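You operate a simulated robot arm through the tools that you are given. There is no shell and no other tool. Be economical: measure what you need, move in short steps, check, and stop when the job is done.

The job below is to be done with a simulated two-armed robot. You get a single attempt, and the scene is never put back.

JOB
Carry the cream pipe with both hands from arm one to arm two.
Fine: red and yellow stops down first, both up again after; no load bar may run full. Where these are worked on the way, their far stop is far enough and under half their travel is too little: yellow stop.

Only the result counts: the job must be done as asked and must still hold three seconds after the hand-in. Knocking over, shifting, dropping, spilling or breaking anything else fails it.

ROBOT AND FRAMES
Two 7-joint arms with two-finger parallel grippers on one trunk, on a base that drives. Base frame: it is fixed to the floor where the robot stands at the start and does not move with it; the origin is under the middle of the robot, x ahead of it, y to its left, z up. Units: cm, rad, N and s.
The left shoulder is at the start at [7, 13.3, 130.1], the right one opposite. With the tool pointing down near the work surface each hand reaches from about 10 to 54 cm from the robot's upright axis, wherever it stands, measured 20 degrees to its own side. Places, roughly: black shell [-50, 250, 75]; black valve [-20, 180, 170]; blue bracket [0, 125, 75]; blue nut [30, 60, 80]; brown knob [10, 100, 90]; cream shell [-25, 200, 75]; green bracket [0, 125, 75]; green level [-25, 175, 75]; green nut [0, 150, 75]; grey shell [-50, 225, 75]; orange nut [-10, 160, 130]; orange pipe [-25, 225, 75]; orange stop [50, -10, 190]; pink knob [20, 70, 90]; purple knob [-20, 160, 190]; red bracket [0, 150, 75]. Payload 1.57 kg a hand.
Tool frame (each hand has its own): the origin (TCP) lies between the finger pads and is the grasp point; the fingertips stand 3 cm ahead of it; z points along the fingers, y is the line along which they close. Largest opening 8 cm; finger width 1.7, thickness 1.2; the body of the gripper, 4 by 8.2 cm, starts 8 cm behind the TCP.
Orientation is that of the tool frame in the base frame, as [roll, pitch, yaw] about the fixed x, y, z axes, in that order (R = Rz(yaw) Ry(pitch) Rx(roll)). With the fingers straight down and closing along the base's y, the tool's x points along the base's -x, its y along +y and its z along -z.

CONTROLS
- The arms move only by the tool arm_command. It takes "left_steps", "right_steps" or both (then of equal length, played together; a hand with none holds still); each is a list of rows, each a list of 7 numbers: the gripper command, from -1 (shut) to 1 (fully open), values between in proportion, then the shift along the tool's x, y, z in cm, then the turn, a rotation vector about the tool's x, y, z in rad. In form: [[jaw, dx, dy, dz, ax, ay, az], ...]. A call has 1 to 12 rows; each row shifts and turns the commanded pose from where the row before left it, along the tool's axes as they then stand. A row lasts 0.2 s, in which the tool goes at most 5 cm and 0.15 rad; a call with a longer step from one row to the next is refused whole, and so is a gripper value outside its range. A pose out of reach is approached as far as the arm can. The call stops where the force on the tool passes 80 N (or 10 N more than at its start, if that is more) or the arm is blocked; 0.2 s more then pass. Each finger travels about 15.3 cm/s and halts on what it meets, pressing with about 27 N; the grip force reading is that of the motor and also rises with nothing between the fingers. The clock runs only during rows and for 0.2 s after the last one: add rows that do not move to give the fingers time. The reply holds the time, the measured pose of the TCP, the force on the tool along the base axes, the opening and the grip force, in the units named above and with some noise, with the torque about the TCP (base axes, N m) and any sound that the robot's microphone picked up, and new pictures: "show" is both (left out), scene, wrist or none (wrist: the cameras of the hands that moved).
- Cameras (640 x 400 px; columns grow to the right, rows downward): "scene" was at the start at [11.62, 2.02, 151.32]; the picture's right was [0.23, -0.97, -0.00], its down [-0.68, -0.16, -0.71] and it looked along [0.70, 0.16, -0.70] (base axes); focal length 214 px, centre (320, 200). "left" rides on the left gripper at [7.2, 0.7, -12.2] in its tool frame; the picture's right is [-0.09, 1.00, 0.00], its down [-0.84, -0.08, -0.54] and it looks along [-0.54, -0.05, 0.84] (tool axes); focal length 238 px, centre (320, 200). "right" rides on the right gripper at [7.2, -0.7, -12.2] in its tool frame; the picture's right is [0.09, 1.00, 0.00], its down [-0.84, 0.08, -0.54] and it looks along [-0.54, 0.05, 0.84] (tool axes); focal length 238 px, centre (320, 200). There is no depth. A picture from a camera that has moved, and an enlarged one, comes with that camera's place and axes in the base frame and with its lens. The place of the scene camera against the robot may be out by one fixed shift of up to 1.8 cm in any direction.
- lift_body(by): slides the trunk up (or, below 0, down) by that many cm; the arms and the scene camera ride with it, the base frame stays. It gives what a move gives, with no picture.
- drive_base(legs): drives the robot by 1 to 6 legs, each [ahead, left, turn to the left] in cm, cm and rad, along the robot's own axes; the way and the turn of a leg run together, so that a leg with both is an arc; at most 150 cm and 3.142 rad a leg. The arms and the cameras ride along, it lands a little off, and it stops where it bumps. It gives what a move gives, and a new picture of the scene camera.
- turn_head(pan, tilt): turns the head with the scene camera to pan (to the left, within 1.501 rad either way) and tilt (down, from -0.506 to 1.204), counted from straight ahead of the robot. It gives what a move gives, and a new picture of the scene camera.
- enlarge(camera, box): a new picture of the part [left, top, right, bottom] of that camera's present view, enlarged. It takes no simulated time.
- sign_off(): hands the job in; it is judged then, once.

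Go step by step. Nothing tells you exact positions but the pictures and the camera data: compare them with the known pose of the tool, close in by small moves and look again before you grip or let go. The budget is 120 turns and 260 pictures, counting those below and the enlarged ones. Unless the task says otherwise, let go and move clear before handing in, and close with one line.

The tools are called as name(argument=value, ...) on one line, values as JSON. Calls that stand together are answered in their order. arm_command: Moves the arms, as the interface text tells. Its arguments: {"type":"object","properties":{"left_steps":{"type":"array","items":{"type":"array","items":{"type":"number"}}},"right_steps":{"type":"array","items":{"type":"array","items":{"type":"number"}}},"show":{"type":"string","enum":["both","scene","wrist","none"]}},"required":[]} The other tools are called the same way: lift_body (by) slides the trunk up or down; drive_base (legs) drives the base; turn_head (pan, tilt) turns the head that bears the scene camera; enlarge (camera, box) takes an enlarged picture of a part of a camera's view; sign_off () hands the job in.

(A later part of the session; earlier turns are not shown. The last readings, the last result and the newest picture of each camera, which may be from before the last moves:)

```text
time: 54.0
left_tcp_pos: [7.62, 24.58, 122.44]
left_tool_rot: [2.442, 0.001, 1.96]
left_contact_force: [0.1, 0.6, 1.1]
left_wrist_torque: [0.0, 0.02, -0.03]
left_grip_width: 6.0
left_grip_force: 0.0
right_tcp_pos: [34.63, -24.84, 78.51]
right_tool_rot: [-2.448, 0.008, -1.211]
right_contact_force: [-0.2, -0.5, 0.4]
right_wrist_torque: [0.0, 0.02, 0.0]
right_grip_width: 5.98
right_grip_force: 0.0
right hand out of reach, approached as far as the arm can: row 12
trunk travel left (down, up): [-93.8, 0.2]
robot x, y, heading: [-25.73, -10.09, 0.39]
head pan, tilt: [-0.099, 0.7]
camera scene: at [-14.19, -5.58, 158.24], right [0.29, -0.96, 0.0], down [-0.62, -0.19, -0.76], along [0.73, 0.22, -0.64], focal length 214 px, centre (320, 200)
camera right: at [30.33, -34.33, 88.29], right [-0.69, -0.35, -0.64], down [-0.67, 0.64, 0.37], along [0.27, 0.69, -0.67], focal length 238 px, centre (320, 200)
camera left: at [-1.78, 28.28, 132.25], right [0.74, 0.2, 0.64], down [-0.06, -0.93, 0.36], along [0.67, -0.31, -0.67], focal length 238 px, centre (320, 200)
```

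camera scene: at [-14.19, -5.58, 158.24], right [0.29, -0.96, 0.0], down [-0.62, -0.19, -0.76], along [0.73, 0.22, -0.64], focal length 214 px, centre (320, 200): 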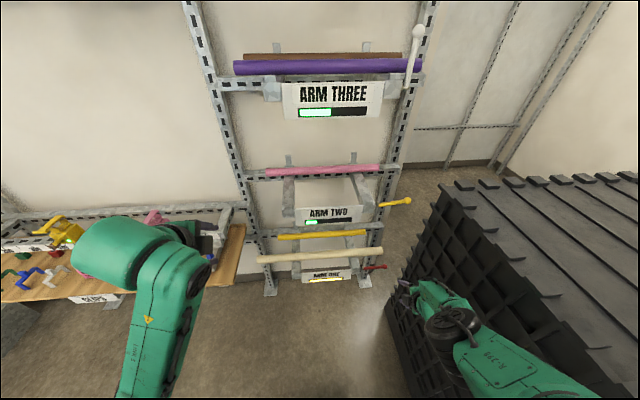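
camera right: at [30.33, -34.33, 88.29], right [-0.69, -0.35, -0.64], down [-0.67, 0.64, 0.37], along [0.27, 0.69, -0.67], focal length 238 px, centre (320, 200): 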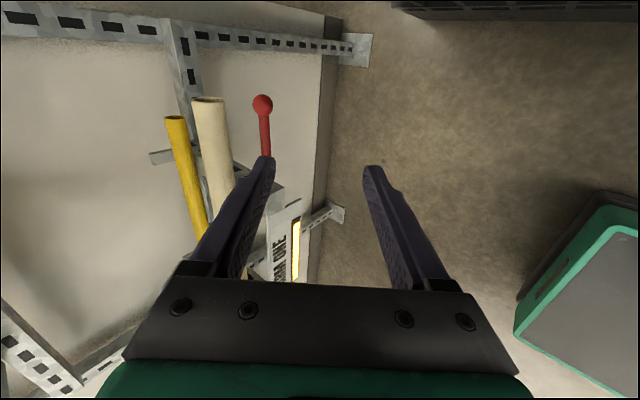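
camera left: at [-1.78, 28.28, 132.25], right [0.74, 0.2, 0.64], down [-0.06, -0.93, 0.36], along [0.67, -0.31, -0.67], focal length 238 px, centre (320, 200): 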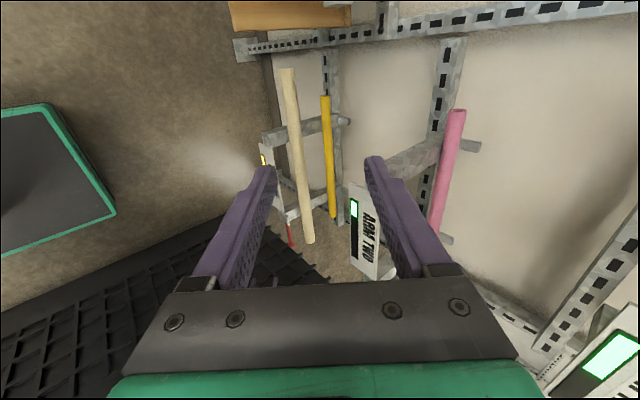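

Both grippers are oriented. Now I'll lower the left hand to pipe level in front of the rack and centre the right hand at u≈31.

arm_command(left_steps=[[0.5, -0.4, -2.37, 2.85, 0, 0, 0], [0.5, -0.4, -2.37, 2.85, 0, 0, 0], [0.5, -0.4, -2.37, 2.85, 0, 0, 0], [0.5, -0.4, -2.37, 2.85, 0, 0, 0], [0.5, -0.4, -2.37, 2.85, 0, 0, 0], [0.5, -0.4, -2.37, 2.85, 0, 0, 0], [0.5, -0.4, -2.37, 2.85, 0, 0, 0], [0.5, -0.4, -2.37, 2.85, 0, 0, 0], [0.5, -0.4, -2.37, 2.85, 0, 0, 0], [0.5, -0.4, -2.37, 2.85, 0, 0, 0], [0.5, -0.4, -2.37, 2.85, 0, 0, 0], [0.5, -0.4, -2.37, 2.85, 0, 0, 0]], right_steps=[[0.5, -0.42, 0, 0, 0, 0, 0], [0.5, -0.42, 0, 0, 0, 0, 0], [0.5, -0.42, 0, 0, 0, 0, 0], [0.5, -0.42, 0, 0, 0, 0, 0], [0.5, -0.42, 0, 0, 0, 0, 0], [0.5, -0.42, 0, 0, 0, 0, 0], [0.5, -0.42, 0, 0, 0, 0, 0], [0.5, -0.42, 0, 0, 0, 0, 0], [0.5, -0.42, 0, 0, 0, 0, 0], [0.5, -0.42, 0, 0, 0, 0, 0], [0.5, -0.42, 0, 0, 0, 0, 0], [0.5, -0.42, 0, 0, 0, 0, 0]], show="both")

```text
time: 56.6
left_tcp_pos: [9.7, 19.89, 77.83]
left_tool_rot: [2.442, 0.001, 1.961]
left_contact_force: [-0.2, 0.7, -0.7]
left_wrist_torque: [0.02, 0.0, -0.02]
left_grip_width: 6.03
left_grip_force: 0.1
right_tcp_pos: [33.86, -20.26, 77.48]
right_tool_rot: [-2.448, 0.007, -1.207]
right_contact_force: [0.1, -0.6, 0.0]
right_wrist_torque: [0.01, -0.01, -0.01]
right_grip_width: 6.0
right_grip_force: 0.1
right hand out of reach, approached as far as the arm can: row 3, 6, 9
trunk travel left (down, up): [-93.8, 0.2]
robot x, y, heading: [-25.46, -10.33, 0.389]
head pan, tilt: [-0.099, 0.7]
camera scene: at [-14.06, -5.74, 158.24], right [0.29, -0.96, 0.0], down [-0.62, -0.18, -0.76], along [0.73, 0.22, -0.64], focal length 214 px, centre (320, 200)
camera right: at [29.41, -29.72, 87.27], right [-0.69, -0.35, -0.64], down [-0.68, 0.64, 0.37], along [0.27, 0.69, -0.67], focal length 238 px, centre (320, 200)
camera left: at [0.3, 23.66, 87.79], right [0.74, 0.21, 0.64], down [-0.06, -0.93, 0.37], along [0.67, -0.31, -0.67], focal length 238 px, centre (320, 200)
```

scene: 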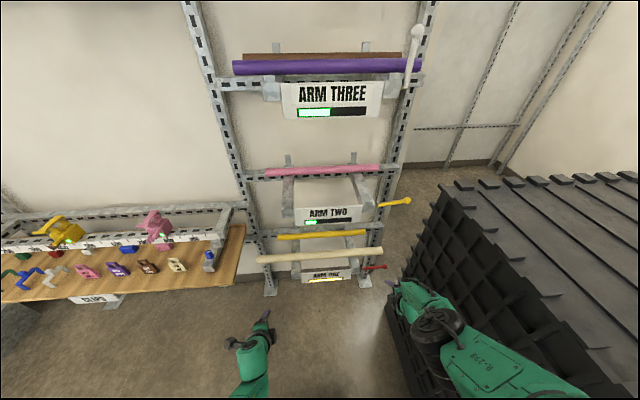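
right: 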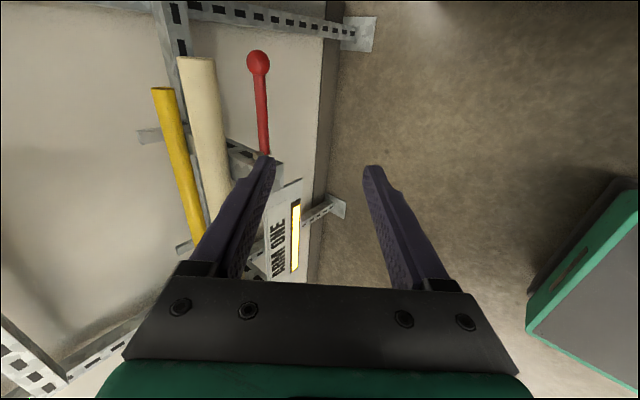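
left: 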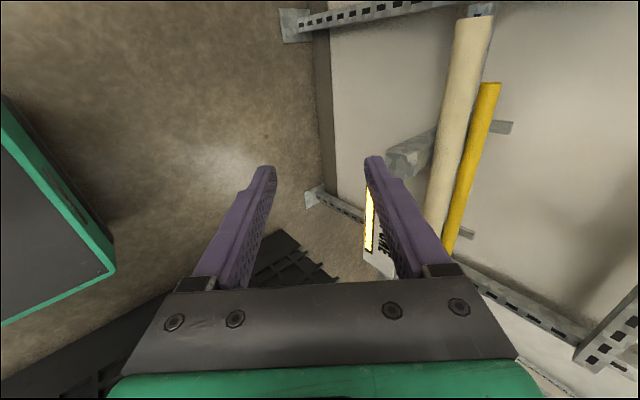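

The pipe axis is at n≈45.7 (right) and n≈46.5 (left), z≈72.7. I'll set both hands in approach offsets and drive ahead 21 cm.

arm_command(right_steps=[[0.5, -1.53, 1.5, -1.85, 0, 0, 0], [0.5, -1.53, 1.5, -1.85, 0, 0, 0], [0.5, -1.53, 1.5, -1.85, 0, 0, 0]], left_steps=[[0.5, 1.1, 0.47, -0.09, 0, 0, 0], [0.5, 1.1, 0.47, -0.09, 0, 0, 0], [0.5, 1.1, 0.47, -0.09, 0, 0, 0]], show="none")

drive_base(legs=[[0, -3, 0], [20, 0, 0]])

enlarge(camera="right", box=[0, 0, 640, 400])

enlarge(camera="left", box=[0, 0, 640, 400])

```text
time: 57.4
left_tcp_pos: [9.35, 23.36, 79.09]
left_tool_rot: [2.442, -0.003, 1.961]
left_contact_force: [0.2, 0.6, 0.3]
left_wrist_torque: [0.01, 0.0, 0.02]
left_grip_width: 6.0
left_grip_force: 0.1
right_tcp_pos: [32.9, -19.99, 76.92]
right_tool_rot: [-2.452, 0.006, -1.21]
right_contact_force: [0.0, -0.8, -0.6]
right_wrist_torque: [0.02, 0.0, 0.01]
right_grip_width: 6.0
right_grip_force: 0.0
right hand out of reach, approached as far as the arm can: row 1, 2, 3
trunk travel left (down, up): [-93.8, 0.2]
robot x, y, heading: [-25.75, -10.08, 0.39]
head pan, tilt: [-0.099, 0.7]
```

```text
time: 59.4
left_tcp_pos: [28.86, 28.21, 79.22]
left_tool_rot: [2.442, -0.001, 1.963]
left_contact_force: [-0.4, -0.4, -0.2]
left_wrist_torque: [-0.03, -0.01, -0.03]
left_grip_width: 5.99
left_grip_force: 0.1
right_tcp_pos: [52.38, -15.03, 76.96]
right_tool_rot: [-2.45, 0.007, -1.207]
right_contact_force: [0.3, -0.3, -0.7]
right_wrist_torque: [0.01, 0.02, 0.01]
right_grip_width: 6.01
right_grip_force: 0.0
trunk travel left (down, up): [-93.8, 0.2]
robot x, y, heading: [-5.98, -5.39, 0.39]
head pan, tilt: [-0.099, 0.7]
camera scene: at [5.09, -0.88, 158.28], right [0.29, -0.96, 0.0], down [-0.62, -0.18, -0.77], along [0.73, 0.22, -0.64], focal length 214 px, centre (320, 200)
```

scene: 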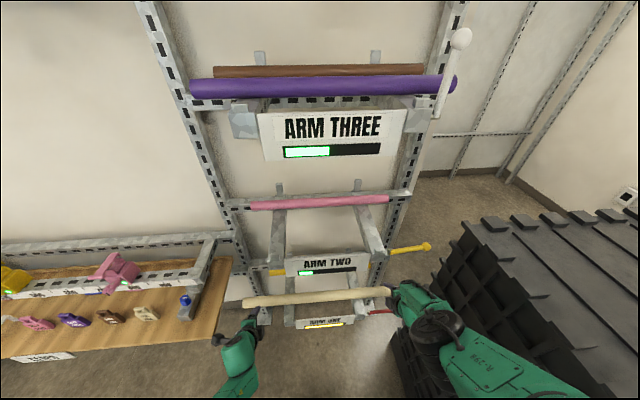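

```text
1.00 times, centred on (320, 200) of right
camera zoom: at [48.04, -24.42, 86.86], right [-0.69, -0.35, -0.64], down [-0.68, 0.64, 0.37], along [0.27, 0.69, -0.68], focal length 238 px, centre (320, 200)
```

zoom: 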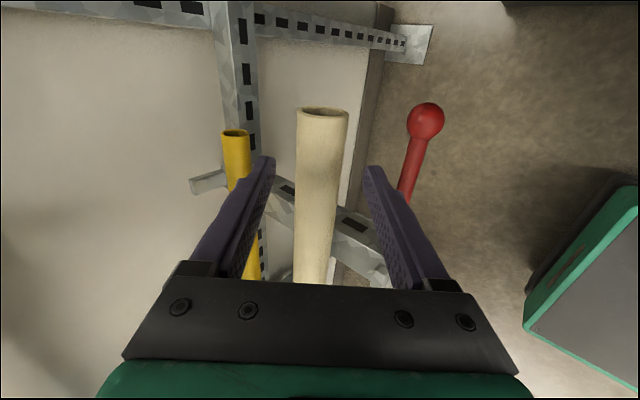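

```text
1.00 times, centred on (320, 200) of left
camera zoom: at [19.24, 32.01, 89.05], right [0.74, 0.21, 0.64], down [-0.06, -0.93, 0.36], along [0.67, -0.31, -0.67], focal length 238 px, centre (320, 200)
```

zoom: 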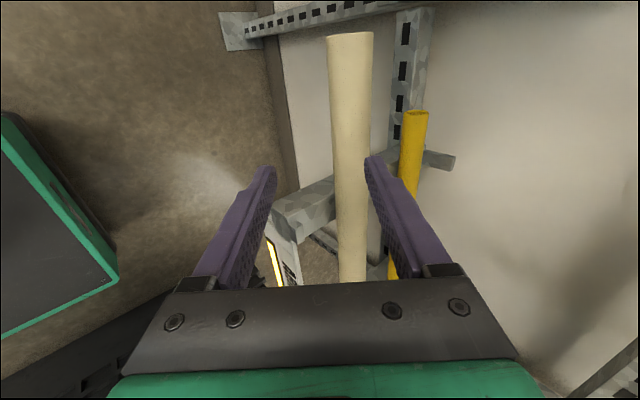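

Right hand: pipe is aligned, 5 cm ahead. Left hand needs about 2.9 cm across and 11 cm forward. I'll bring both to about 5 cm from the pipe and shift the right hand inward.

arm_command(left_steps=[[0.5, 0, 0.95, 1.8, 0, 0, 0], [0.5, 0, 0.95, 1.8, 0, 0, 0], [0.5, 0, 0.95, 1.8, 0, 0, 0]], right_steps=[[0.5, -1, 0.1, 0, 0, 0, 0], [0.5, -1, 0.1, 0, 0, 0, 0], [0.5, -1, 0.1, 0, 0, 0, 0]], show="wrist")

```text
time: 60.2
left_tcp_pos: [33.96, 30.14, 77.26]
left_tool_rot: [2.433, 0.0, 1.961]
left_contact_force: [-0.2, 0.2, 0.1]
left_wrist_torque: [0.03, 0.02, 0.03]
left_grip_width: 6.0
left_grip_force: 0.0
left hand out of reach, approached as far as the arm can: row 3
right_tcp_pos: [51.67, -12.17, 76.25]
right_tool_rot: [-2.453, 0.005, -1.209]
right_contact_force: [0.3, -0.9, 0.1]
right_wrist_torque: [-0.01, 0.02, -0.01]
right_grip_width: 5.98
right_grip_force: 0.2
right hand out of reach, approached as far as the arm can: row 2
trunk travel left (down, up): [-93.8, 0.2]
robot x, y, heading: [-5.81, -5.49, 0.395]
head pan, tilt: [-0.099, 0.7]
camera right: at [47.3, -21.61, 86.11], right [-0.69, -0.36, -0.63], down [-0.67, 0.64, 0.38], along [0.27, 0.68, -0.68], focal length 238 px, centre (320, 200)
camera left: at [24.5, 33.91, 87.03], right [0.73, 0.2, 0.65], down [-0.06, -0.93, 0.36], along [0.68, -0.31, -0.67], focal length 238 px, centre (320, 200)
```

right: 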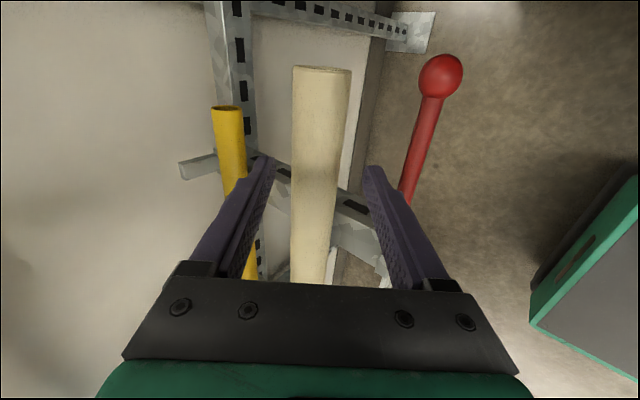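
left: 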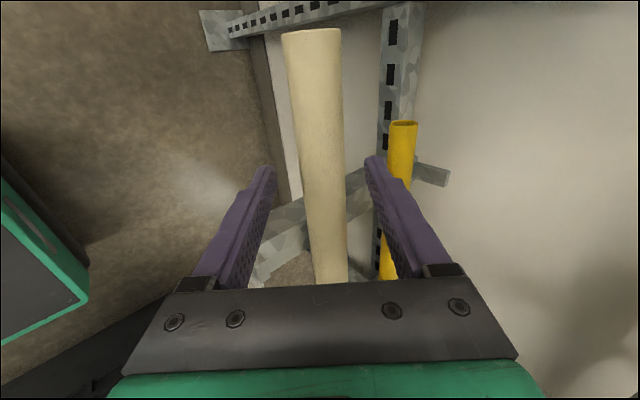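

Both hands are at the edge of reach because the shoulders are high. I'll back off, lower the trunk 22 cm, and bring the hands up and slightly in relative to the body. That also lets the trunk do much of the later lift.

drive_base(legs=[[-25, 0, 0]])

lift_body(by=-22)

arm_command(right_steps=[[0.5, 0, -1.309, -2.484, 0, 0, 0], [0.5, 0, -1.309, -2.484, 0, 0, 0], [0.5, 0, -1.309, -2.484, 0, 0, 0], [0.5, 0, -1.309, -2.484, 0, 0, 0], [0.5, 0, -1.309, -2.484, 0, 0, 0], [0.5, 0, -1.309, -2.484, 0, 0, 0], [0.5, 0, -1.309, -2.484, 0, 0, 0], [0.5, 0, -1.309, -2.484, 0, 0, 0]], left_steps=[[0.5, 0, 1.317, -2.486, 0, 0, 0], [0.5, 0, 1.317, -2.486, 0, 0, 0], [0.5, 0, 1.317, -2.486, 0, 0, 0], [0.5, 0, 1.317, -2.486, 0, 0, 0], [0.5, 0, 1.317, -2.486, 0, 0, 0], [0.5, 0, 1.317, -2.486, 0, 0, 0], [0.5, 0, 1.317, -2.486, 0, 0, 0], [0.5, 0, 1.317, -2.486, 0, 0, 0]], show="scene")

```text
time: 62.0
left_tcp_pos: [10.94, 20.72, 77.33]
left_tool_rot: [2.435, -0.001, 1.962]
left_contact_force: [0.6, 0.6, 0.0]
left_wrist_torque: [-0.01, 0.01, 0.01]
left_grip_width: 6.01
left_grip_force: 0.1
right_tcp_pos: [28.58, -21.72, 76.4]
right_tool_rot: [-2.454, 0.006, -1.206]
right_contact_force: [0.2, 0.6, 0.2]
right_wrist_torque: [-0.01, 0.02, 0.01]
right_grip_width: 6.01
right_grip_force: 0.1
trunk travel left (down, up): [-93.8, 0.2]
robot x, y, heading: [-29.22, -14.71, 0.393]
head pan, tilt: [-0.099, 0.7]
camera scene: at [-17.39, -10.24, 158.22], right [0.29, -0.96, 0.0], down [-0.62, -0.19, -0.76], along [0.73, 0.22, -0.65], focal length 214 px, centre (320, 200)
```

scene: 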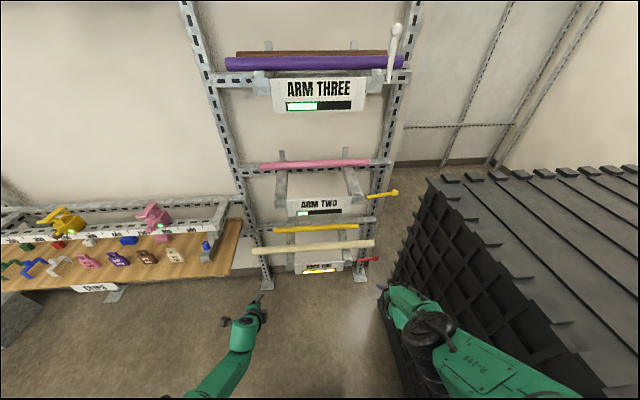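

```text
time: 64.3
left_tcp_pos: [10.86, 20.78, 55.44]
left_tool_rot: [2.431, 0.001, 1.965]
left_contact_force: [0.8, 0.0, -0.3]
left_wrist_torque: [-0.02, 0.0, 0.02]
left_grip_width: 6.01
left_grip_force: 0.1
right_tcp_pos: [28.54, -21.6, 54.29]
right_tool_rot: [-2.453, 0.006, -1.205]
right_contact_force: [0.0, -0.2, 0.5]
right_wrist_torque: [-0.03, 0.0, 0.0]
right_grip_width: 5.99
right_grip_force: 0.0
trunk travel left (down, up): [-71.8, 22.2]
robot x, y, heading: [-29.21, -14.75, 0.395]
head pan, tilt: [-0.099, 0.7]
```

```text
time: 66.2
left_tcp_pos: [6.25, 18.74, 77.3]
left_tool_rot: [2.432, 0.001, 1.965]
left_contact_force: [0.4, -0.2, -0.8]
left_wrist_torque: [0.0, -0.01, 0.02]
left_grip_width: 6.0
left_grip_force: 0.1
right_tcp_pos: [33.09, -21.66, 57.95]
right_tool_rot: [-2.45, 0.006, -1.205]
right_contact_force: [-0.2, 0.5, 0.5]
right_wrist_torque: [-0.01, -0.03, -0.02]
right_grip_width: 5.99
right_grip_force: 0.0
right hand out of reach, approached as far as the arm can: row 1, 2, 3, 4, 5, 6, 7, 8
trunk travel left (down, up): [-71.8, 22.2]
robot x, y, heading: [-29.24, -15.03, 0.389]
head pan, tilt: [-0.099, 0.7]
camera scene: at [-17.65, -10.35, 136.25], right [0.29, -0.96, 0.0], down [-0.62, -0.19, -0.77], along [0.73, 0.22, -0.64], focal length 214 px, centre (320, 200)
```

scene: 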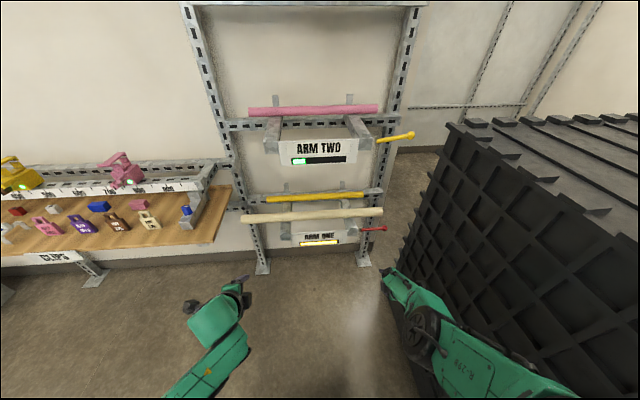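

The right arm is stuck near a joint limit in this roll. I'll unroll it to recover a good posture and raise it.

arm_command(right_steps=[[0.5, 0, 0, 0, 0, 0, 0.1428], [0.5, 0, 0, 0, 0, 0, 0.1428], [0.5, 0, 0, 0, 0, 0, 0.1428], [0.5, 0, 0, 0, 0, 0, 0.1428], [0.5, 0, 0, 0, 0, 0, 0.1428], [0.5, 0, 0, 0, 0, 0, 0.1428], [0.5, 0, 0, 0, 0, 0, 0.1428], [0.5, 0, 0, 0, 0, 0, 0.1428], [0.5, 0, 0, 0, 0, 0, 0.1428], [0.5, 0, 0, 0, 0, 0, 0.1428], [0.5, 0, 0, 0, 0, 0, 0.1428], [0.5, 0, 0, 0, 0, 0, 0]], show="scene")

arm_command(right_steps=[[0.5, -1.6, 0, -1.9, 0, 0, 0], [0.5, -1.6, 0, -1.9, 0, 0, 0], [0.5, -1.6, 0, -1.9, 0, 0, 0], [0.5, -1.6, 0, -1.9, 0, 0, 0], [0.5, -1.6, 0, -1.9, 0, 0, 0], [0.5, -1.6, 0, -1.9, 0, 0, 0], [0.5, -1.6, 0, -1.9, 0, 0, 0], [0.5, -1.6, 0, -1.9, 0, 0, 0]], show="scene")

```text
time: 68.8
left_tcp_pos: [6.21, 18.88, 77.35]
left_tool_rot: [2.429, 0.0, 1.964]
left_contact_force: [0.1, 0.1, 0.6]
left_wrist_torque: [0.0, 0.02, -0.02]
left_grip_width: 6.01
left_grip_force: 0.1
right_tcp_pos: [33.07, -21.78, 57.91]
right_tool_rot: [3.13, 0.688, -2.784]
right_contact_force: [-0.4, -0.6, -0.3]
right_wrist_torque: [-0.02, 0.03, 0.0]
right_grip_width: 5.99
right_grip_force: 0.2
trunk travel left (down, up): [-71.8, 22.2]
robot x, y, heading: [-29.09, -14.89, 0.395]
head pan, tilt: [-0.099, 0.7]
camera scene: at [-17.62, -10.33, 136.25], right [0.29, -0.96, 0.0], down [-0.62, -0.19, -0.76], along [0.73, 0.22, -0.64], focal length 214 px, centre (320, 200)
```

scene: 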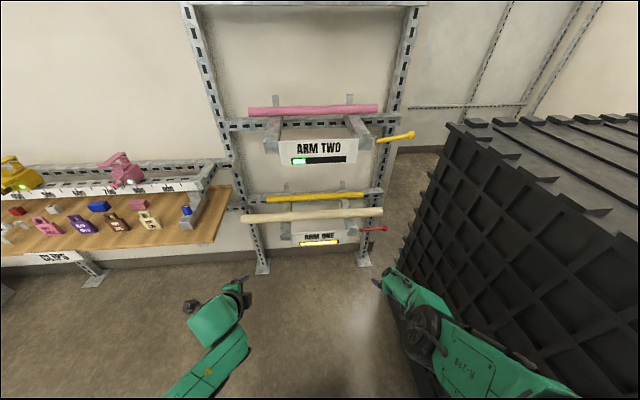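

```text
time: 70.5
left_tcp_pos: [6.16, 18.76, 77.36]
left_tool_rot: [2.429, -0.001, 1.964]
left_contact_force: [0.3, 0.2, -0.1]
left_wrist_torque: [0.01, -0.01, -0.03]
left_grip_width: 6.01
left_grip_force: 0.0
right_tcp_pos: [33.34, -21.73, 77.95]
right_tool_rot: [3.133, 0.689, -2.781]
right_contact_force: [0.5, -0.7, 0.5]
right_wrist_torque: [0.02, -0.03, -0.02]
right_grip_width: 6.03
right_grip_force: 0.1
right hand out of reach, approached as far as the arm can: row 1, 2
trunk travel left (down, up): [-71.8, 22.2]
robot x, y, heading: [-29.32, -14.9, 0.394]
head pan, tilt: [-0.099, 0.7]
camera scene: at [-17.69, -10.36, 136.25], right [0.29, -0.96, 0.0], down [-0.62, -0.19, -0.77], along [0.73, 0.22, -0.64], focal length 214 px, centre (320, 200)
```

scene: 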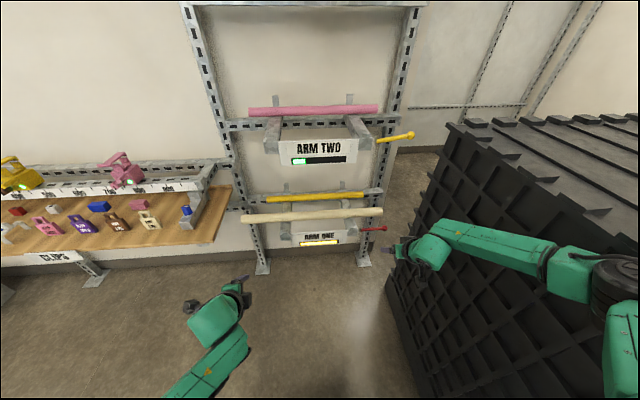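

Right arm recovered, but its elbow flares toward the crate. I'll shift the base left 9 cm, then move the hands right to compensate, and roll the right gripper the other way.

drive_base(legs=[[0, 9, 0]])

arm_command(right_steps=[[0.5, 0, -0.6, 0, 0, 0, 0.1428], [0.5, 0.09, -0.6, 0, 0, 0, 0.1428], [0.5, 0, 0, 0, 0, 0, 0.1428], [0.5, 0, 0, 0, 0, 0, 0.1428], [0.5, 0, 0, 0, 0, 0, 0.1428], [0.5, 0, 0, 0, 0, 0, 0.1428], [0.5, 0, 0, 0, 0, 0, 0.1428], [0.5, 0, 0, 0, 0, 0, 0.1428], [0.5, 0, 0, 0, 0, 0, 0.1428], [0.5, 0, 0, 0, 0, 0, 0.1428], [0.5, 0, 0, 0, 0, 0, 0.1428], [0.5, 0, 0, 0, 0, 0, 0]], left_steps=[[0.5, -0.8, 0, 0, 0, 0, 0], [0.5, -0.8, 0, 0, 0, 0, 0], [0.5, -0.8, 0, 0, 0, 0, 0], [0.5, -0.8, 0, 0, 0, 0, 0], [0.5, -0.8, 0, 0, 0, 0, 0], [0.5, -0.8, 0, 0, 0, 0, 0], [0.5, -0.8, 0, 0, 0, 0, 0], [0.5, -0.8, 0, 0, 0, 0, 0], [0.5, -0.8, 0, 0, 0, 0, 0], [0.5, -0.8, 0, 0, 0, 0, 0], [0.5, -0.8, 0, 0, 0, 0, 0], [0.5, 0, 0, 0, 0, 0, 0]], show="both")

```text
time: 71.7
left_tcp_pos: [2.9, 26.95, 77.29]
left_tool_rot: [2.43, 0.0, 1.962]
left_contact_force: [0.5, -0.5, -0.5]
left_wrist_torque: [0.04, 0.03, -0.02]
left_grip_width: 5.99
left_grip_force: 0.0
right_tcp_pos: [29.98, -13.63, 77.77]
right_tool_rot: [3.131, 0.69, -2.782]
right_contact_force: [-0.5, 1.0, 0.0]
right_wrist_torque: [-0.01, 0.01, -0.01]
right_grip_width: 6.03
right_grip_force: 0.0
trunk travel left (down, up): [-71.8, 22.2]
robot x, y, heading: [-32.52, -6.6, 0.391]
head pan, tilt: [-0.099, 0.7]
camera scene: at [-21.01, -2.12, 136.25], right [0.29, -0.96, 0.0], down [-0.62, -0.19, -0.76], along [0.73, 0.22, -0.64], focal length 214 px, centre (320, 200)
```

scene: 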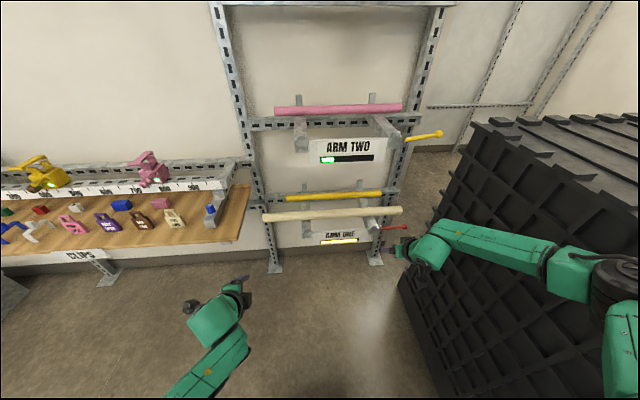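

```text
time: 74.2
left_tcp_pos: [6.21, 18.95, 77.3]
left_tool_rot: [2.429, 0.0, 1.965]
left_contact_force: [0.1, 0.7, 0.5]
left_wrist_torque: [0.01, 0.02, -0.04]
left_grip_width: 6.02
left_grip_force: 0.0
right_tcp_pos: [30.27, -14.75, 77.74]
right_tool_rot: [2.452, -0.008, 1.935]
right_contact_force: [-0.3, -0.4, 0.0]
right_wrist_torque: [0.0, -0.03, 0.0]
right_grip_width: 6.01
right_grip_force: 0.0
trunk travel left (down, up): [-71.8, 22.2]
robot x, y, heading: [-32.38, -6.56, 0.392]
head pan, tilt: [-0.099, 0.7]
camera scene: at [-21.03, -2.1, 136.25], right [0.29, -0.96, 0.0], down [-0.62, -0.19, -0.76], along [0.73, 0.22, -0.64], focal length 214 px, centre (320, 200)
camera right: at [19.83, -11.1, 86.85], right [0.69, 0.36, 0.63], down [0.03, -0.89, 0.46], along [0.73, -0.3, -0.62], focal length 238 px, centre (320, 200)
camera left: at [-3.37, 22.6, 87.07], right [0.73, 0.2, 0.65], down [-0.06, -0.93, 0.36], along [0.68, -0.3, -0.67], focal length 238 px, centre (320, 200)
```

scene: 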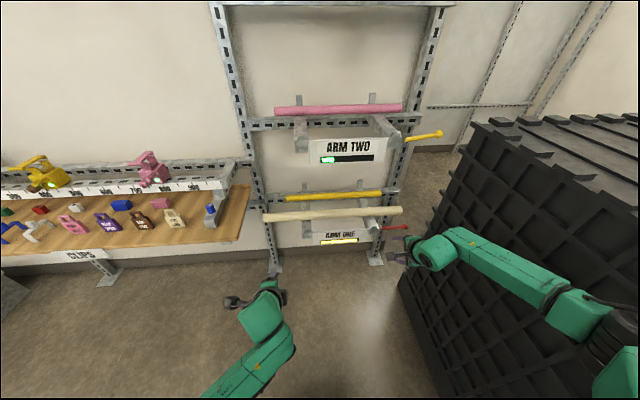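
right: 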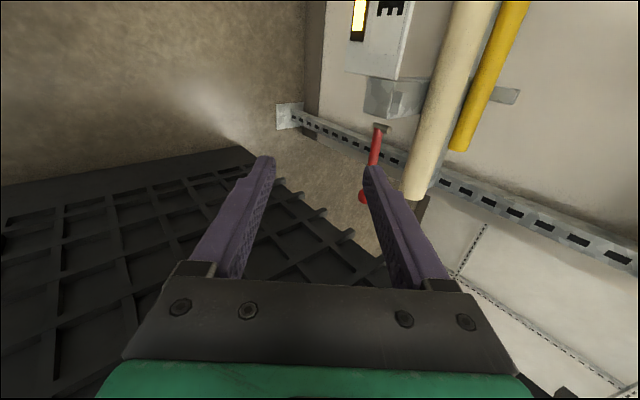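
left: 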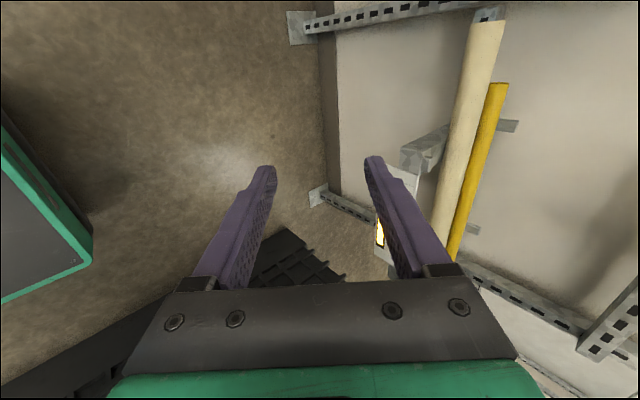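

Both grippers now have the same orientation with no reach limits. I'll set the pre-approach offsets and drive toward the pipe.

arm_command(right_steps=[[0.5, -0.96, -1.26, -1.36, 0, 0, 0], [0.5, -0.96, -1.26, -1.36, 0, 0, 0], [0.5, -0.96, -1.26, -1.36, 0, 0, 0], [0.5, -0.96, -1.26, -1.36, 0, 0, 0], [0.5, -0.96, -1.26, -1.36, 0, 0, 0]], left_steps=[[0.5, 0, 0.36, -0.12, 0, 0, 0], [0.5, 0, 0.36, -0.12, 0, 0, 0], [0.5, 0, 0.36, -0.12, 0, 0, 0], [0.5, 0, 0.36, -0.12, 0, 0, 0], [0.5, 0, 0.36, -0.12, 0, 0, 0]], show="none")

drive_base(legs=[[12, 0, 0]])

```text
time: 75.5
left_tcp_pos: [7.0, 19.27, 78.93]
left_tool_rot: [2.432, 0.001, 1.963]
left_contact_force: [0.2, -0.3, -0.7]
left_wrist_torque: [-0.02, -0.04, -0.01]
left_grip_width: 6.0
left_grip_force: 0.2
right_tcp_pos: [23.39, -22.49, 78.92]
right_tool_rot: [2.449, -0.006, 1.937]
right_contact_force: [-0.1, -0.6, 0.1]
right_wrist_torque: [0.02, 0.01, -0.01]
right_grip_width: 6.0
right_grip_force: 0.0
trunk travel left (down, up): [-71.8, 22.2]
robot x, y, heading: [-32.59, -6.67, 0.392]
head pan, tilt: [-0.099, 0.7]
```

```text
time: 76.7
left_tcp_pos: [18.11, 23.75, 78.96]
left_tool_rot: [2.432, 0.0, 1.964]
left_contact_force: [-0.4, -0.6, -0.1]
left_wrist_torque: [-0.03, 0.02, 0.0]
left_grip_width: 5.98
left_grip_force: 0.1
right_tcp_pos: [34.27, -17.96, 78.88]
right_tool_rot: [2.453, -0.007, 1.934]
right_contact_force: [0.4, 0.6, 0.1]
right_wrist_torque: [0.02, 0.02, 0.01]
right_grip_width: 6.01
right_grip_force: 0.1
trunk travel left (down, up): [-71.8, 22.2]
robot x, y, heading: [-21.04, -1.91, 0.392]
head pan, tilt: [-0.099, 0.7]
camera scene: at [-10.05, 2.42, 136.26], right [0.29, -0.96, 0.0], down [-0.62, -0.19, -0.77], along [0.73, 0.22, -0.64], focal length 214 px, centre (320, 200)
```

scene: 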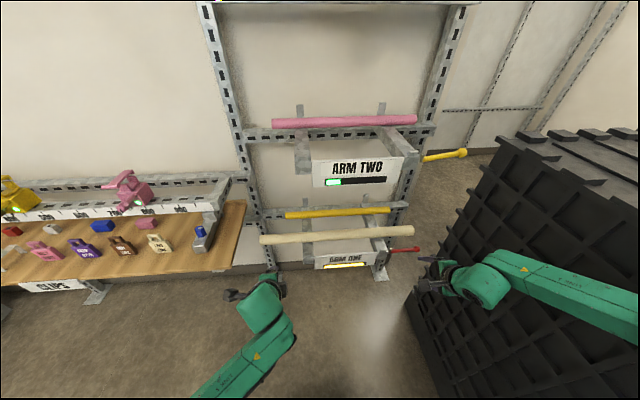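

I'll pan the head right to check the right elbow's clearance from the crate.

turn_head(pan=-0.9, tilt=0.9)

```text
time: 77.8
left_tcp_pos: [18.13, 23.76, 78.92]
left_tool_rot: [2.432, -0.001, 1.965]
left_contact_force: [0.5, 0.5, 0.5]
left_wrist_torque: [-0.01, -0.01, -0.02]
left_grip_width: 6.0
left_grip_force: 0.1
right_tcp_pos: [34.32, -17.85, 78.87]
right_tool_rot: [2.449, -0.006, 1.936]
right_contact_force: [-0.6, -0.2, 0.0]
right_wrist_torque: [0.0, 0.02, -0.01]
right_grip_width: 5.98
right_grip_force: 0.2
trunk travel left (down, up): [-71.8, 22.2]
robot x, y, heading: [-21.29, -2.26, 0.393]
head pan, tilt: [-0.901, 0.901]
camera scene: at [-11.5, -3.67, 134.63], right [-0.49, -0.87, 0.0], down [-0.68, 0.38, -0.62], along [0.54, -0.3, -0.78], focal length 214 px, centre (320, 200)
```

scene: 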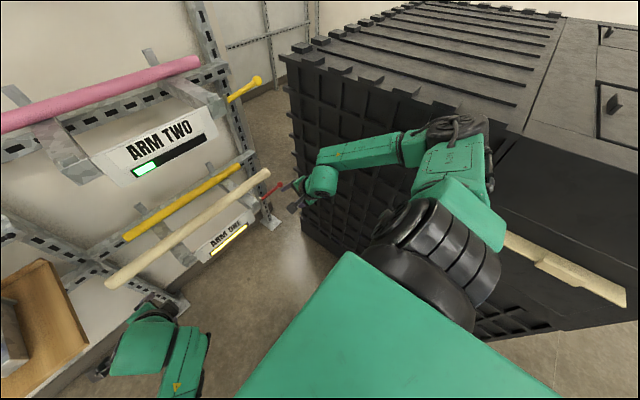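

Elbow clears the crate by about 10 cm (crate face u≈57, elbow u≈40–46). Driving ahead 15.5 to the pre-grasp point.

drive_base(legs=[[15.5, 0, 0]])

enlarge(camera="right", box=[0, 0, 640, 400])

enlarge(camera="left", box=[0, 0, 640, 400])

```text
time: 79.2
left_tcp_pos: [32.38, 29.51, 79.06]
left_tool_rot: [2.43, -0.001, 1.961]
left_contact_force: [1.1, 0.0, 0.2]
left_wrist_torque: [0.0, -0.04, 0.0]
left_grip_width: 6.0
left_grip_force: 0.0
right_tcp_pos: [48.62, -11.96, 79.0]
right_tool_rot: [2.451, -0.006, 1.935]
right_contact_force: [-0.3, 0.7, -0.3]
right_wrist_torque: [0.0, -0.02, -0.02]
right_grip_width: 5.98
right_grip_force: 0.0
trunk travel left (down, up): [-71.8, 22.2]
robot x, y, heading: [-7.2, 3.64, 0.391]
head pan, tilt: [-0.901, 0.901]
camera scene: at [2.72, 2.21, 134.64], right [-0.49, -0.87, 0.0], down [-0.68, 0.38, -0.62], along [0.54, -0.3, -0.78], focal length 214 px, centre (320, 200)
```

scene: 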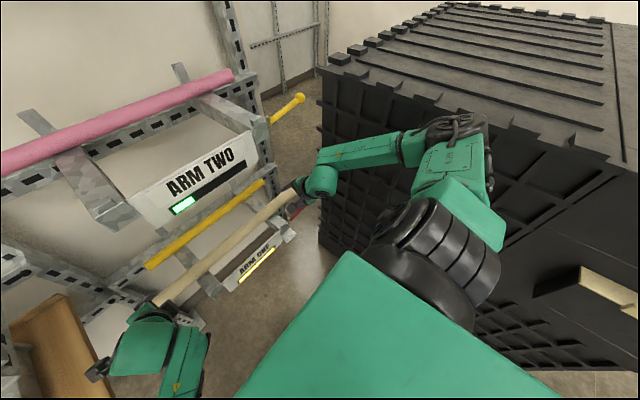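

```text
1.00 times, centred on (320, 200) of right
camera zoom: at [38.21, -8.41, 88.0], right [0.69, 0.36, 0.63], down [0.03, -0.89, 0.46], along [0.73, -0.3, -0.62], focal length 238 px, centre (320, 200)
```

zoom: 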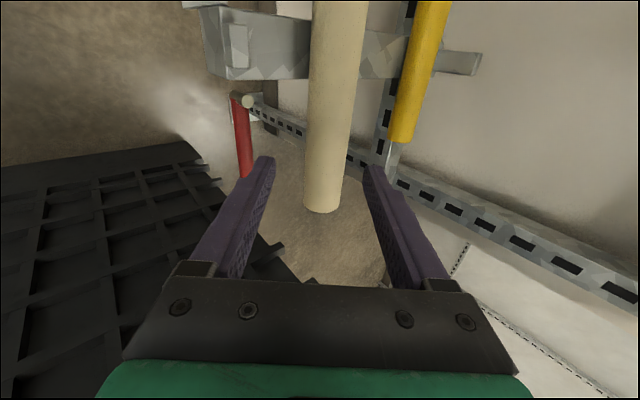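

```text
1.00 times, centred on (320, 200) of left
camera zoom: at [22.87, 33.39, 88.75], right [0.73, 0.2, 0.65], down [-0.06, -0.93, 0.36], along [0.68, -0.3, -0.67], focal length 238 px, centre (320, 200)
```

zoom: 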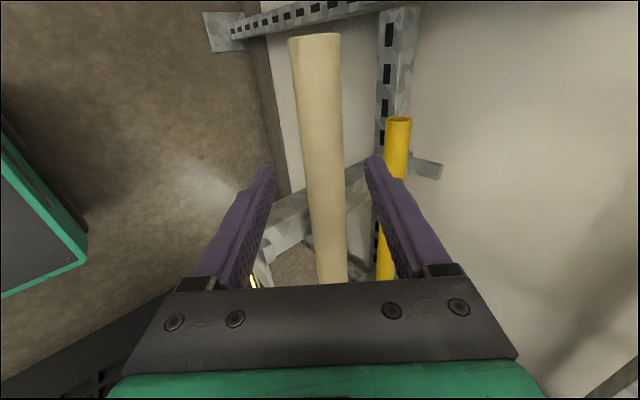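

Both hands are aligned to within about 0.7 cm. I'll correct that and advance 5 cm along the fingers.

arm_command(right_steps=[[0.5, 0, 0.35, 1.3, 0, 0, 0], [0.5, 0, 0.35, 1.3, 0, 0, 0], [0.5, 0, 0, 1.3, 0, 0, 0], [0.5, 0, 0, 1.3, 0, 0, 0]], left_steps=[[0.5, 0, 0.3, 1.3, 0, 0, 0], [0.5, 0, 0.3, 1.3, 0, 0, 0], [0.5, 0, 0, 1.3, 0, 0, 0], [0.5, 0, 0, 1.3, 0, 0, 0]], show="wrist")

```text
time: 80.2
left_tcp_pos: [36.03, 31.15, 75.35]
left_tool_rot: [2.431, 0.001, 1.961]
left_contact_force: [0.1, 0.3, -0.1]
left_wrist_torque: [-0.02, 0.0, -0.01]
left_grip_width: 5.99
left_grip_force: 0.0
right_tcp_pos: [52.31, -10.77, 75.23]
right_tool_rot: [2.452, -0.006, 1.934]
right_contact_force: [-0.2, -0.2, -1.1]
right_wrist_torque: [0.01, -0.01, 0.03]
right_grip_width: 6.0
right_grip_force: 0.1
trunk travel left (down, up): [-71.8, 22.2]
robot x, y, heading: [-7.02, 3.77, 0.392]
head pan, tilt: [-0.901, 0.901]
camera right: at [41.86, -6.99, 84.38], right [0.69, 0.36, 0.63], down [0.03, -0.89, 0.46], along [0.73, -0.3, -0.62], focal length 238 px, centre (320, 200)
camera left: at [26.5, 34.93, 85.14], right [0.73, 0.2, 0.65], down [-0.06, -0.93, 0.36], along [0.68, -0.3, -0.67], focal length 238 px, centre (320, 200)
```

right: 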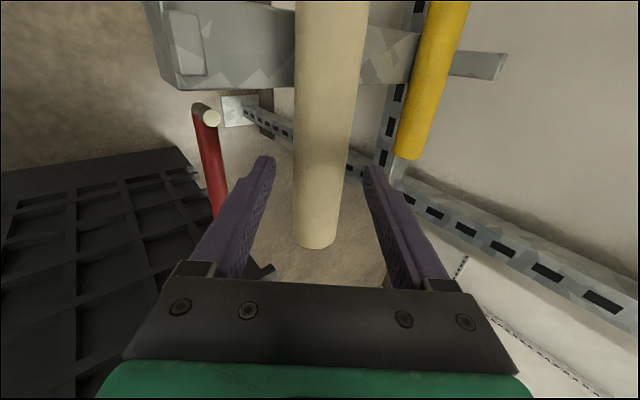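
left: 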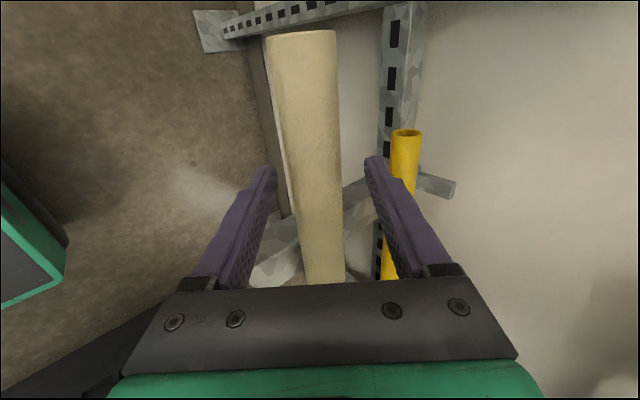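

Centred. Advancing the last 2.6 cm, then closing both grippers.

arm_command(right_steps=[[0.5, 0, 0, 1.3, 0, 0, 0], [0.5, 0, 0, 1.3, 0, 0, 0], [0.5, 0, 0, 0, 0, 0, 0], [-1, 0, 0, 0, 0, 0, 0], [-1, 0, 0, 0, 0, 0, 0], [-1, 0, 0, 0, 0, 0, 0]], left_steps=[[0.5, 0, -0.1, 1.3, 0, 0, 0], [0.5, 0, -0.1, 1.3, 0, 0, 0], [0.5, 0, 0, 0, 0, 0, 0], [-1, 0, 0, 0, 0, 0, 0], [-1, 0, 0, 0, 0, 0, 0], [-1, 0, 0, 0, 0, 0, 0]], show="wrist")

turn_head(pan=0.0, tilt=0.55)

```text
time: 81.6
left_tcp_pos: [37.53, 31.67, 73.29]
left_tool_rot: [2.431, 0.0, 1.96]
left_contact_force: [-1.0, -1.4, 0.2]
left_wrist_torque: [0.09, 0.02, -0.53]
left_grip_width: 3.92
left_grip_force: 27.1
right_tcp_pos: [53.97, -10.06, 73.32]
right_tool_rot: [2.451, -0.006, 1.934]
right_contact_force: [2.8, -0.2, 1.4]
right_wrist_torque: [-0.17, -0.17, 0.07]
right_grip_width: 3.98
right_grip_force: 27.0
trunk travel left (down, up): [-71.8, 22.2]
robot x, y, heading: [-7.31, 3.63, 0.397]
head pan, tilt: [-0.901, 0.901]
camera right: at [43.44, -6.38, 82.37], right [0.69, 0.36, 0.63], down [0.03, -0.89, 0.46], along [0.73, -0.3, -0.62], focal length 238 px, centre (320, 200)
camera left: at [27.91, 35.5, 83.12], right [0.73, 0.2, 0.65], down [-0.06, -0.93, 0.36], along [0.68, -0.3, -0.67], focal length 238 px, centre (320, 200)
```

right: 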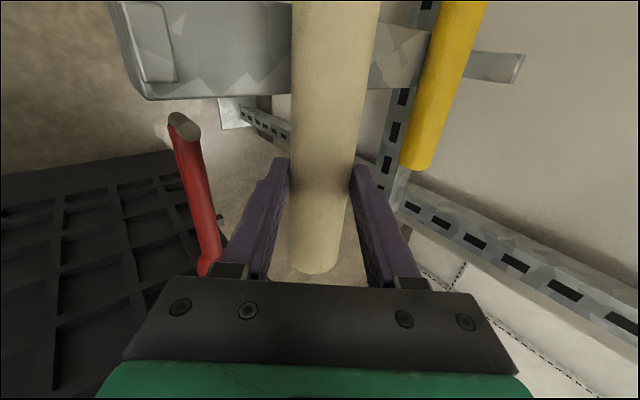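
left: 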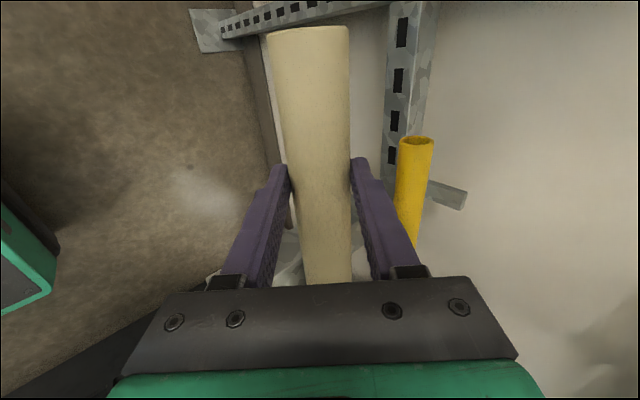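

```text
time: 82.8
left_tcp_pos: [37.45, 31.85, 73.38]
left_tool_rot: [2.43, -0.001, 1.96]
left_contact_force: [1.4, -1.8, 1.0]
left_wrist_torque: [0.13, -0.01, -0.47]
left_grip_width: 3.92
left_grip_force: 26.7
right_tcp_pos: [53.89, -10.07, 73.34]
right_tool_rot: [2.452, -0.007, 1.937]
right_contact_force: [3.7, 1.3, 4.8]
right_wrist_torque: [-0.01, -0.23, 0.17]
right_grip_width: 3.96
right_grip_force: 27.0
trunk travel left (down, up): [-71.8, 22.2]
robot x, y, heading: [-7.17, 3.96, 0.395]
head pan, tilt: [0.0, 0.55]
camera scene: at [4.55, 9.37, 137.55], right [0.38, -0.92, 0.0], down [-0.48, -0.2, -0.85], along [0.79, 0.32, -0.52], focal length 214 px, centre (320, 200)
```

scene: 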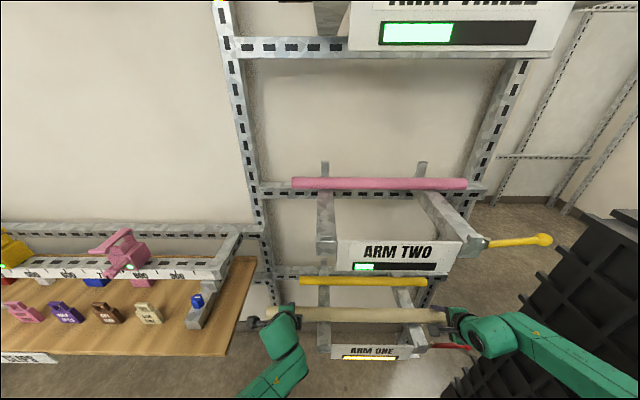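

Both hold the pipe (width ≈3.95, axis z≈73.3). Lifting with the trunk 3 cm and checking loads.

lift_body(by=3)

enlarge(camera="scene", box=[220, 180, 560, 390])

```text
time: 83.6
left_tcp_pos: [37.54, 31.82, 76.33]
left_tool_rot: [2.434, 0.001, 1.963]
left_contact_force: [1.6, -2.1, -6.7]
left_wrist_torque: [0.29, 0.35, 0.0]
left_grip_width: 3.91
left_grip_force: 26.9
right_tcp_pos: [53.8, -10.13, 76.11]
right_tool_rot: [2.456, -0.008, 1.936]
right_contact_force: [-1.7, 1.4, -4.9]
right_wrist_torque: [0.01, -0.09, 0.37]
right_grip_width: 3.96
right_grip_force: 27.2
trunk travel left (down, up): [-74.8, 19.2]
robot x, y, heading: [-7.2, 3.75, 0.383]
head pan, tilt: [0.0, 0.55]
```

```text
1.88 times, centred on (390, 285) of scene
camera zoom: at [4.75, 9.38, 140.53], right [0.38, -0.92, 0.0], down [-0.48, -0.2, -0.85], along [0.79, 0.33, -0.52], focal length 404 px, centre (188, 40)
```

zoom: 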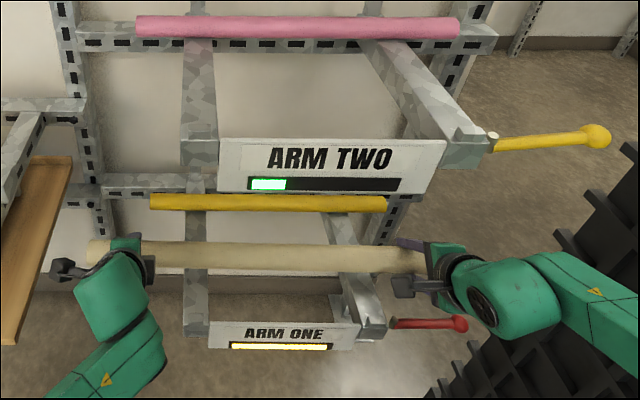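

Lift is balanced (about 12 N total). Backing straight out 20 cm, then raising the trunk 19 cm.

drive_base(legs=[[-21, 0, 0]])

lift_body(by=19)

enlarge(camera="scene", box=[0, 0, 640, 400])

```text
time: 85.2
left_tcp_pos: [18.23, 23.76, 76.18]
left_tool_rot: [2.432, -0.001, 1.961]
left_contact_force: [0.9, -1.4, -5.5]
left_wrist_torque: [-0.09, 0.26, -0.54]
left_grip_width: 3.92
left_grip_force: 27.0
right_tcp_pos: [34.64, -17.98, 76.13]
right_tool_rot: [2.454, -0.008, 1.935]
right_contact_force: [0.8, 1.6, -5.7]
right_wrist_torque: [-0.11, -0.23, 0.27]
right_grip_width: 3.94
right_grip_force: 26.7
trunk travel left (down, up): [-74.8, 19.2]
robot x, y, heading: [-26.48, -4.25, 0.391]
head pan, tilt: [0.0, 0.55]
camera scene: at [-14.52, 1.42, 140.53], right [0.38, -0.92, 0.0], down [-0.48, -0.2, -0.85], along [0.79, 0.33, -0.52], focal length 214 px, centre (320, 200)
```

scene: 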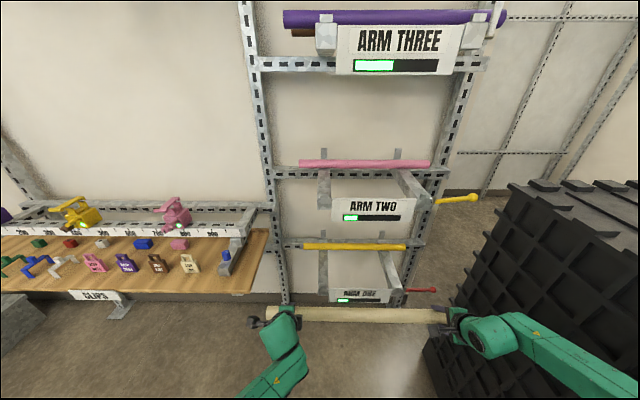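

```text
time: 87.3
left_tcp_pos: [18.28, 23.93, 95.28]
left_tool_rot: [2.433, 0.0, 1.962]
left_contact_force: [-0.2, -0.2, -6.2]
left_wrist_torque: [0.24, 0.53, -0.32]
left_grip_width: 3.93
left_grip_force: 26.9
right_tcp_pos: [34.64, -18.07, 95.15]
right_tool_rot: [2.455, -0.007, 1.936]
right_contact_force: [-1.3, 0.9, -4.1]
right_wrist_torque: [0.07, -0.22, 0.21]
right_grip_width: 3.91
right_grip_force: 27.4
trunk travel left (down, up): [-93.8, 0.2]
robot x, y, heading: [-26.56, -3.87, 0.391]
head pan, tilt: [0.0, 0.55]
```

```text
1.00 times, centred on (320, 200) of scene
camera zoom: at [-14.54, 1.41, 159.53], right [0.38, -0.92, 0.0], down [-0.48, -0.2, -0.85], along [0.79, 0.33, -0.52], focal length 214 px, centre (320, 200)
```

zoom: 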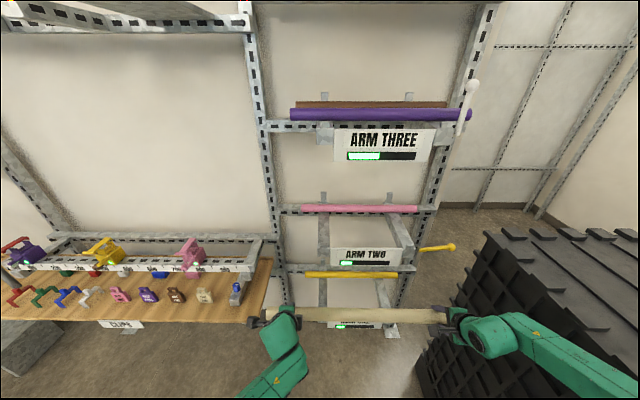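

Arm one's bar dropped to about 28%, so cream is roughly 65% of a bar; arm two should end near 90%, and I'll place it gently and not far out. Now raising both arms together 12 cm.

arm_command(left_steps=[[-1, 0, 1.303, -1.517, 0, 0, 0], [-1, 0, 1.303, -1.517, 0, 0, 0], [-1, 0, 1.303, -1.517, 0, 0, 0], [-1, 0, 1.303, -1.517, 0, 0, 0], [-1, 0, 1.303, -1.517, 0, 0, 0], [-1, 0, 1.303, -1.517, 0, 0, 0]], right_steps=[[-1, 0, 1.271, -1.545, 0, 0, 0], [-1, 0, 1.271, -1.545, 0, 0, 0], [-1, 0, 1.271, -1.545, 0, 0, 0], [-1, 0, 1.271, -1.545, 0, 0, 0], [-1, 0, 1.271, -1.545, 0, 0, 0], [-1, 0, 1.271, -1.545, 0, 0, 0]], show="scene")

```text
time: 88.7
left_tcp_pos: [18.37, 23.7, 107.32]
left_tool_rot: [2.432, 0.0, 1.962]
left_contact_force: [0.5, -3.2, -5.3]
left_wrist_torque: [0.05, 0.28, -0.48]
left_grip_width: 3.94
left_grip_force: 27.3
right_tcp_pos: [34.79, -18.09, 107.11]
right_tool_rot: [2.453, -0.007, 1.935]
right_contact_force: [-1.1, 4.2, -5.1]
right_wrist_torque: [-0.21, -0.24, 0.24]
right_grip_width: 3.92
right_grip_force: 27.4
trunk travel left (down, up): [-93.8, 0.2]
robot x, y, heading: [-26.12, -3.88, 0.393]
head pan, tilt: [0.0, 0.55]
camera scene: at [-14.6, 1.4, 159.53], right [0.38, -0.92, 0.0], down [-0.48, -0.2, -0.85], along [0.79, 0.33, -0.52], focal length 214 px, centre (320, 200)
```

scene: 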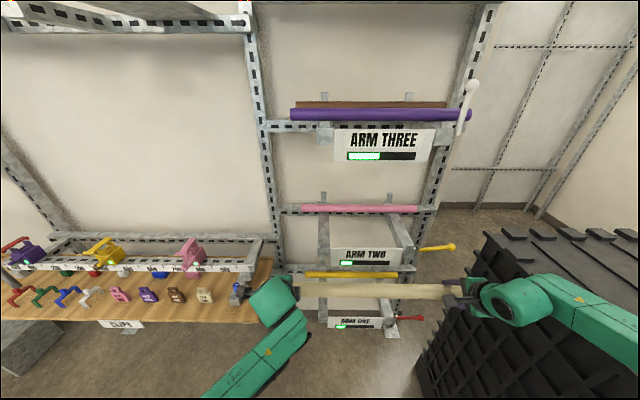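

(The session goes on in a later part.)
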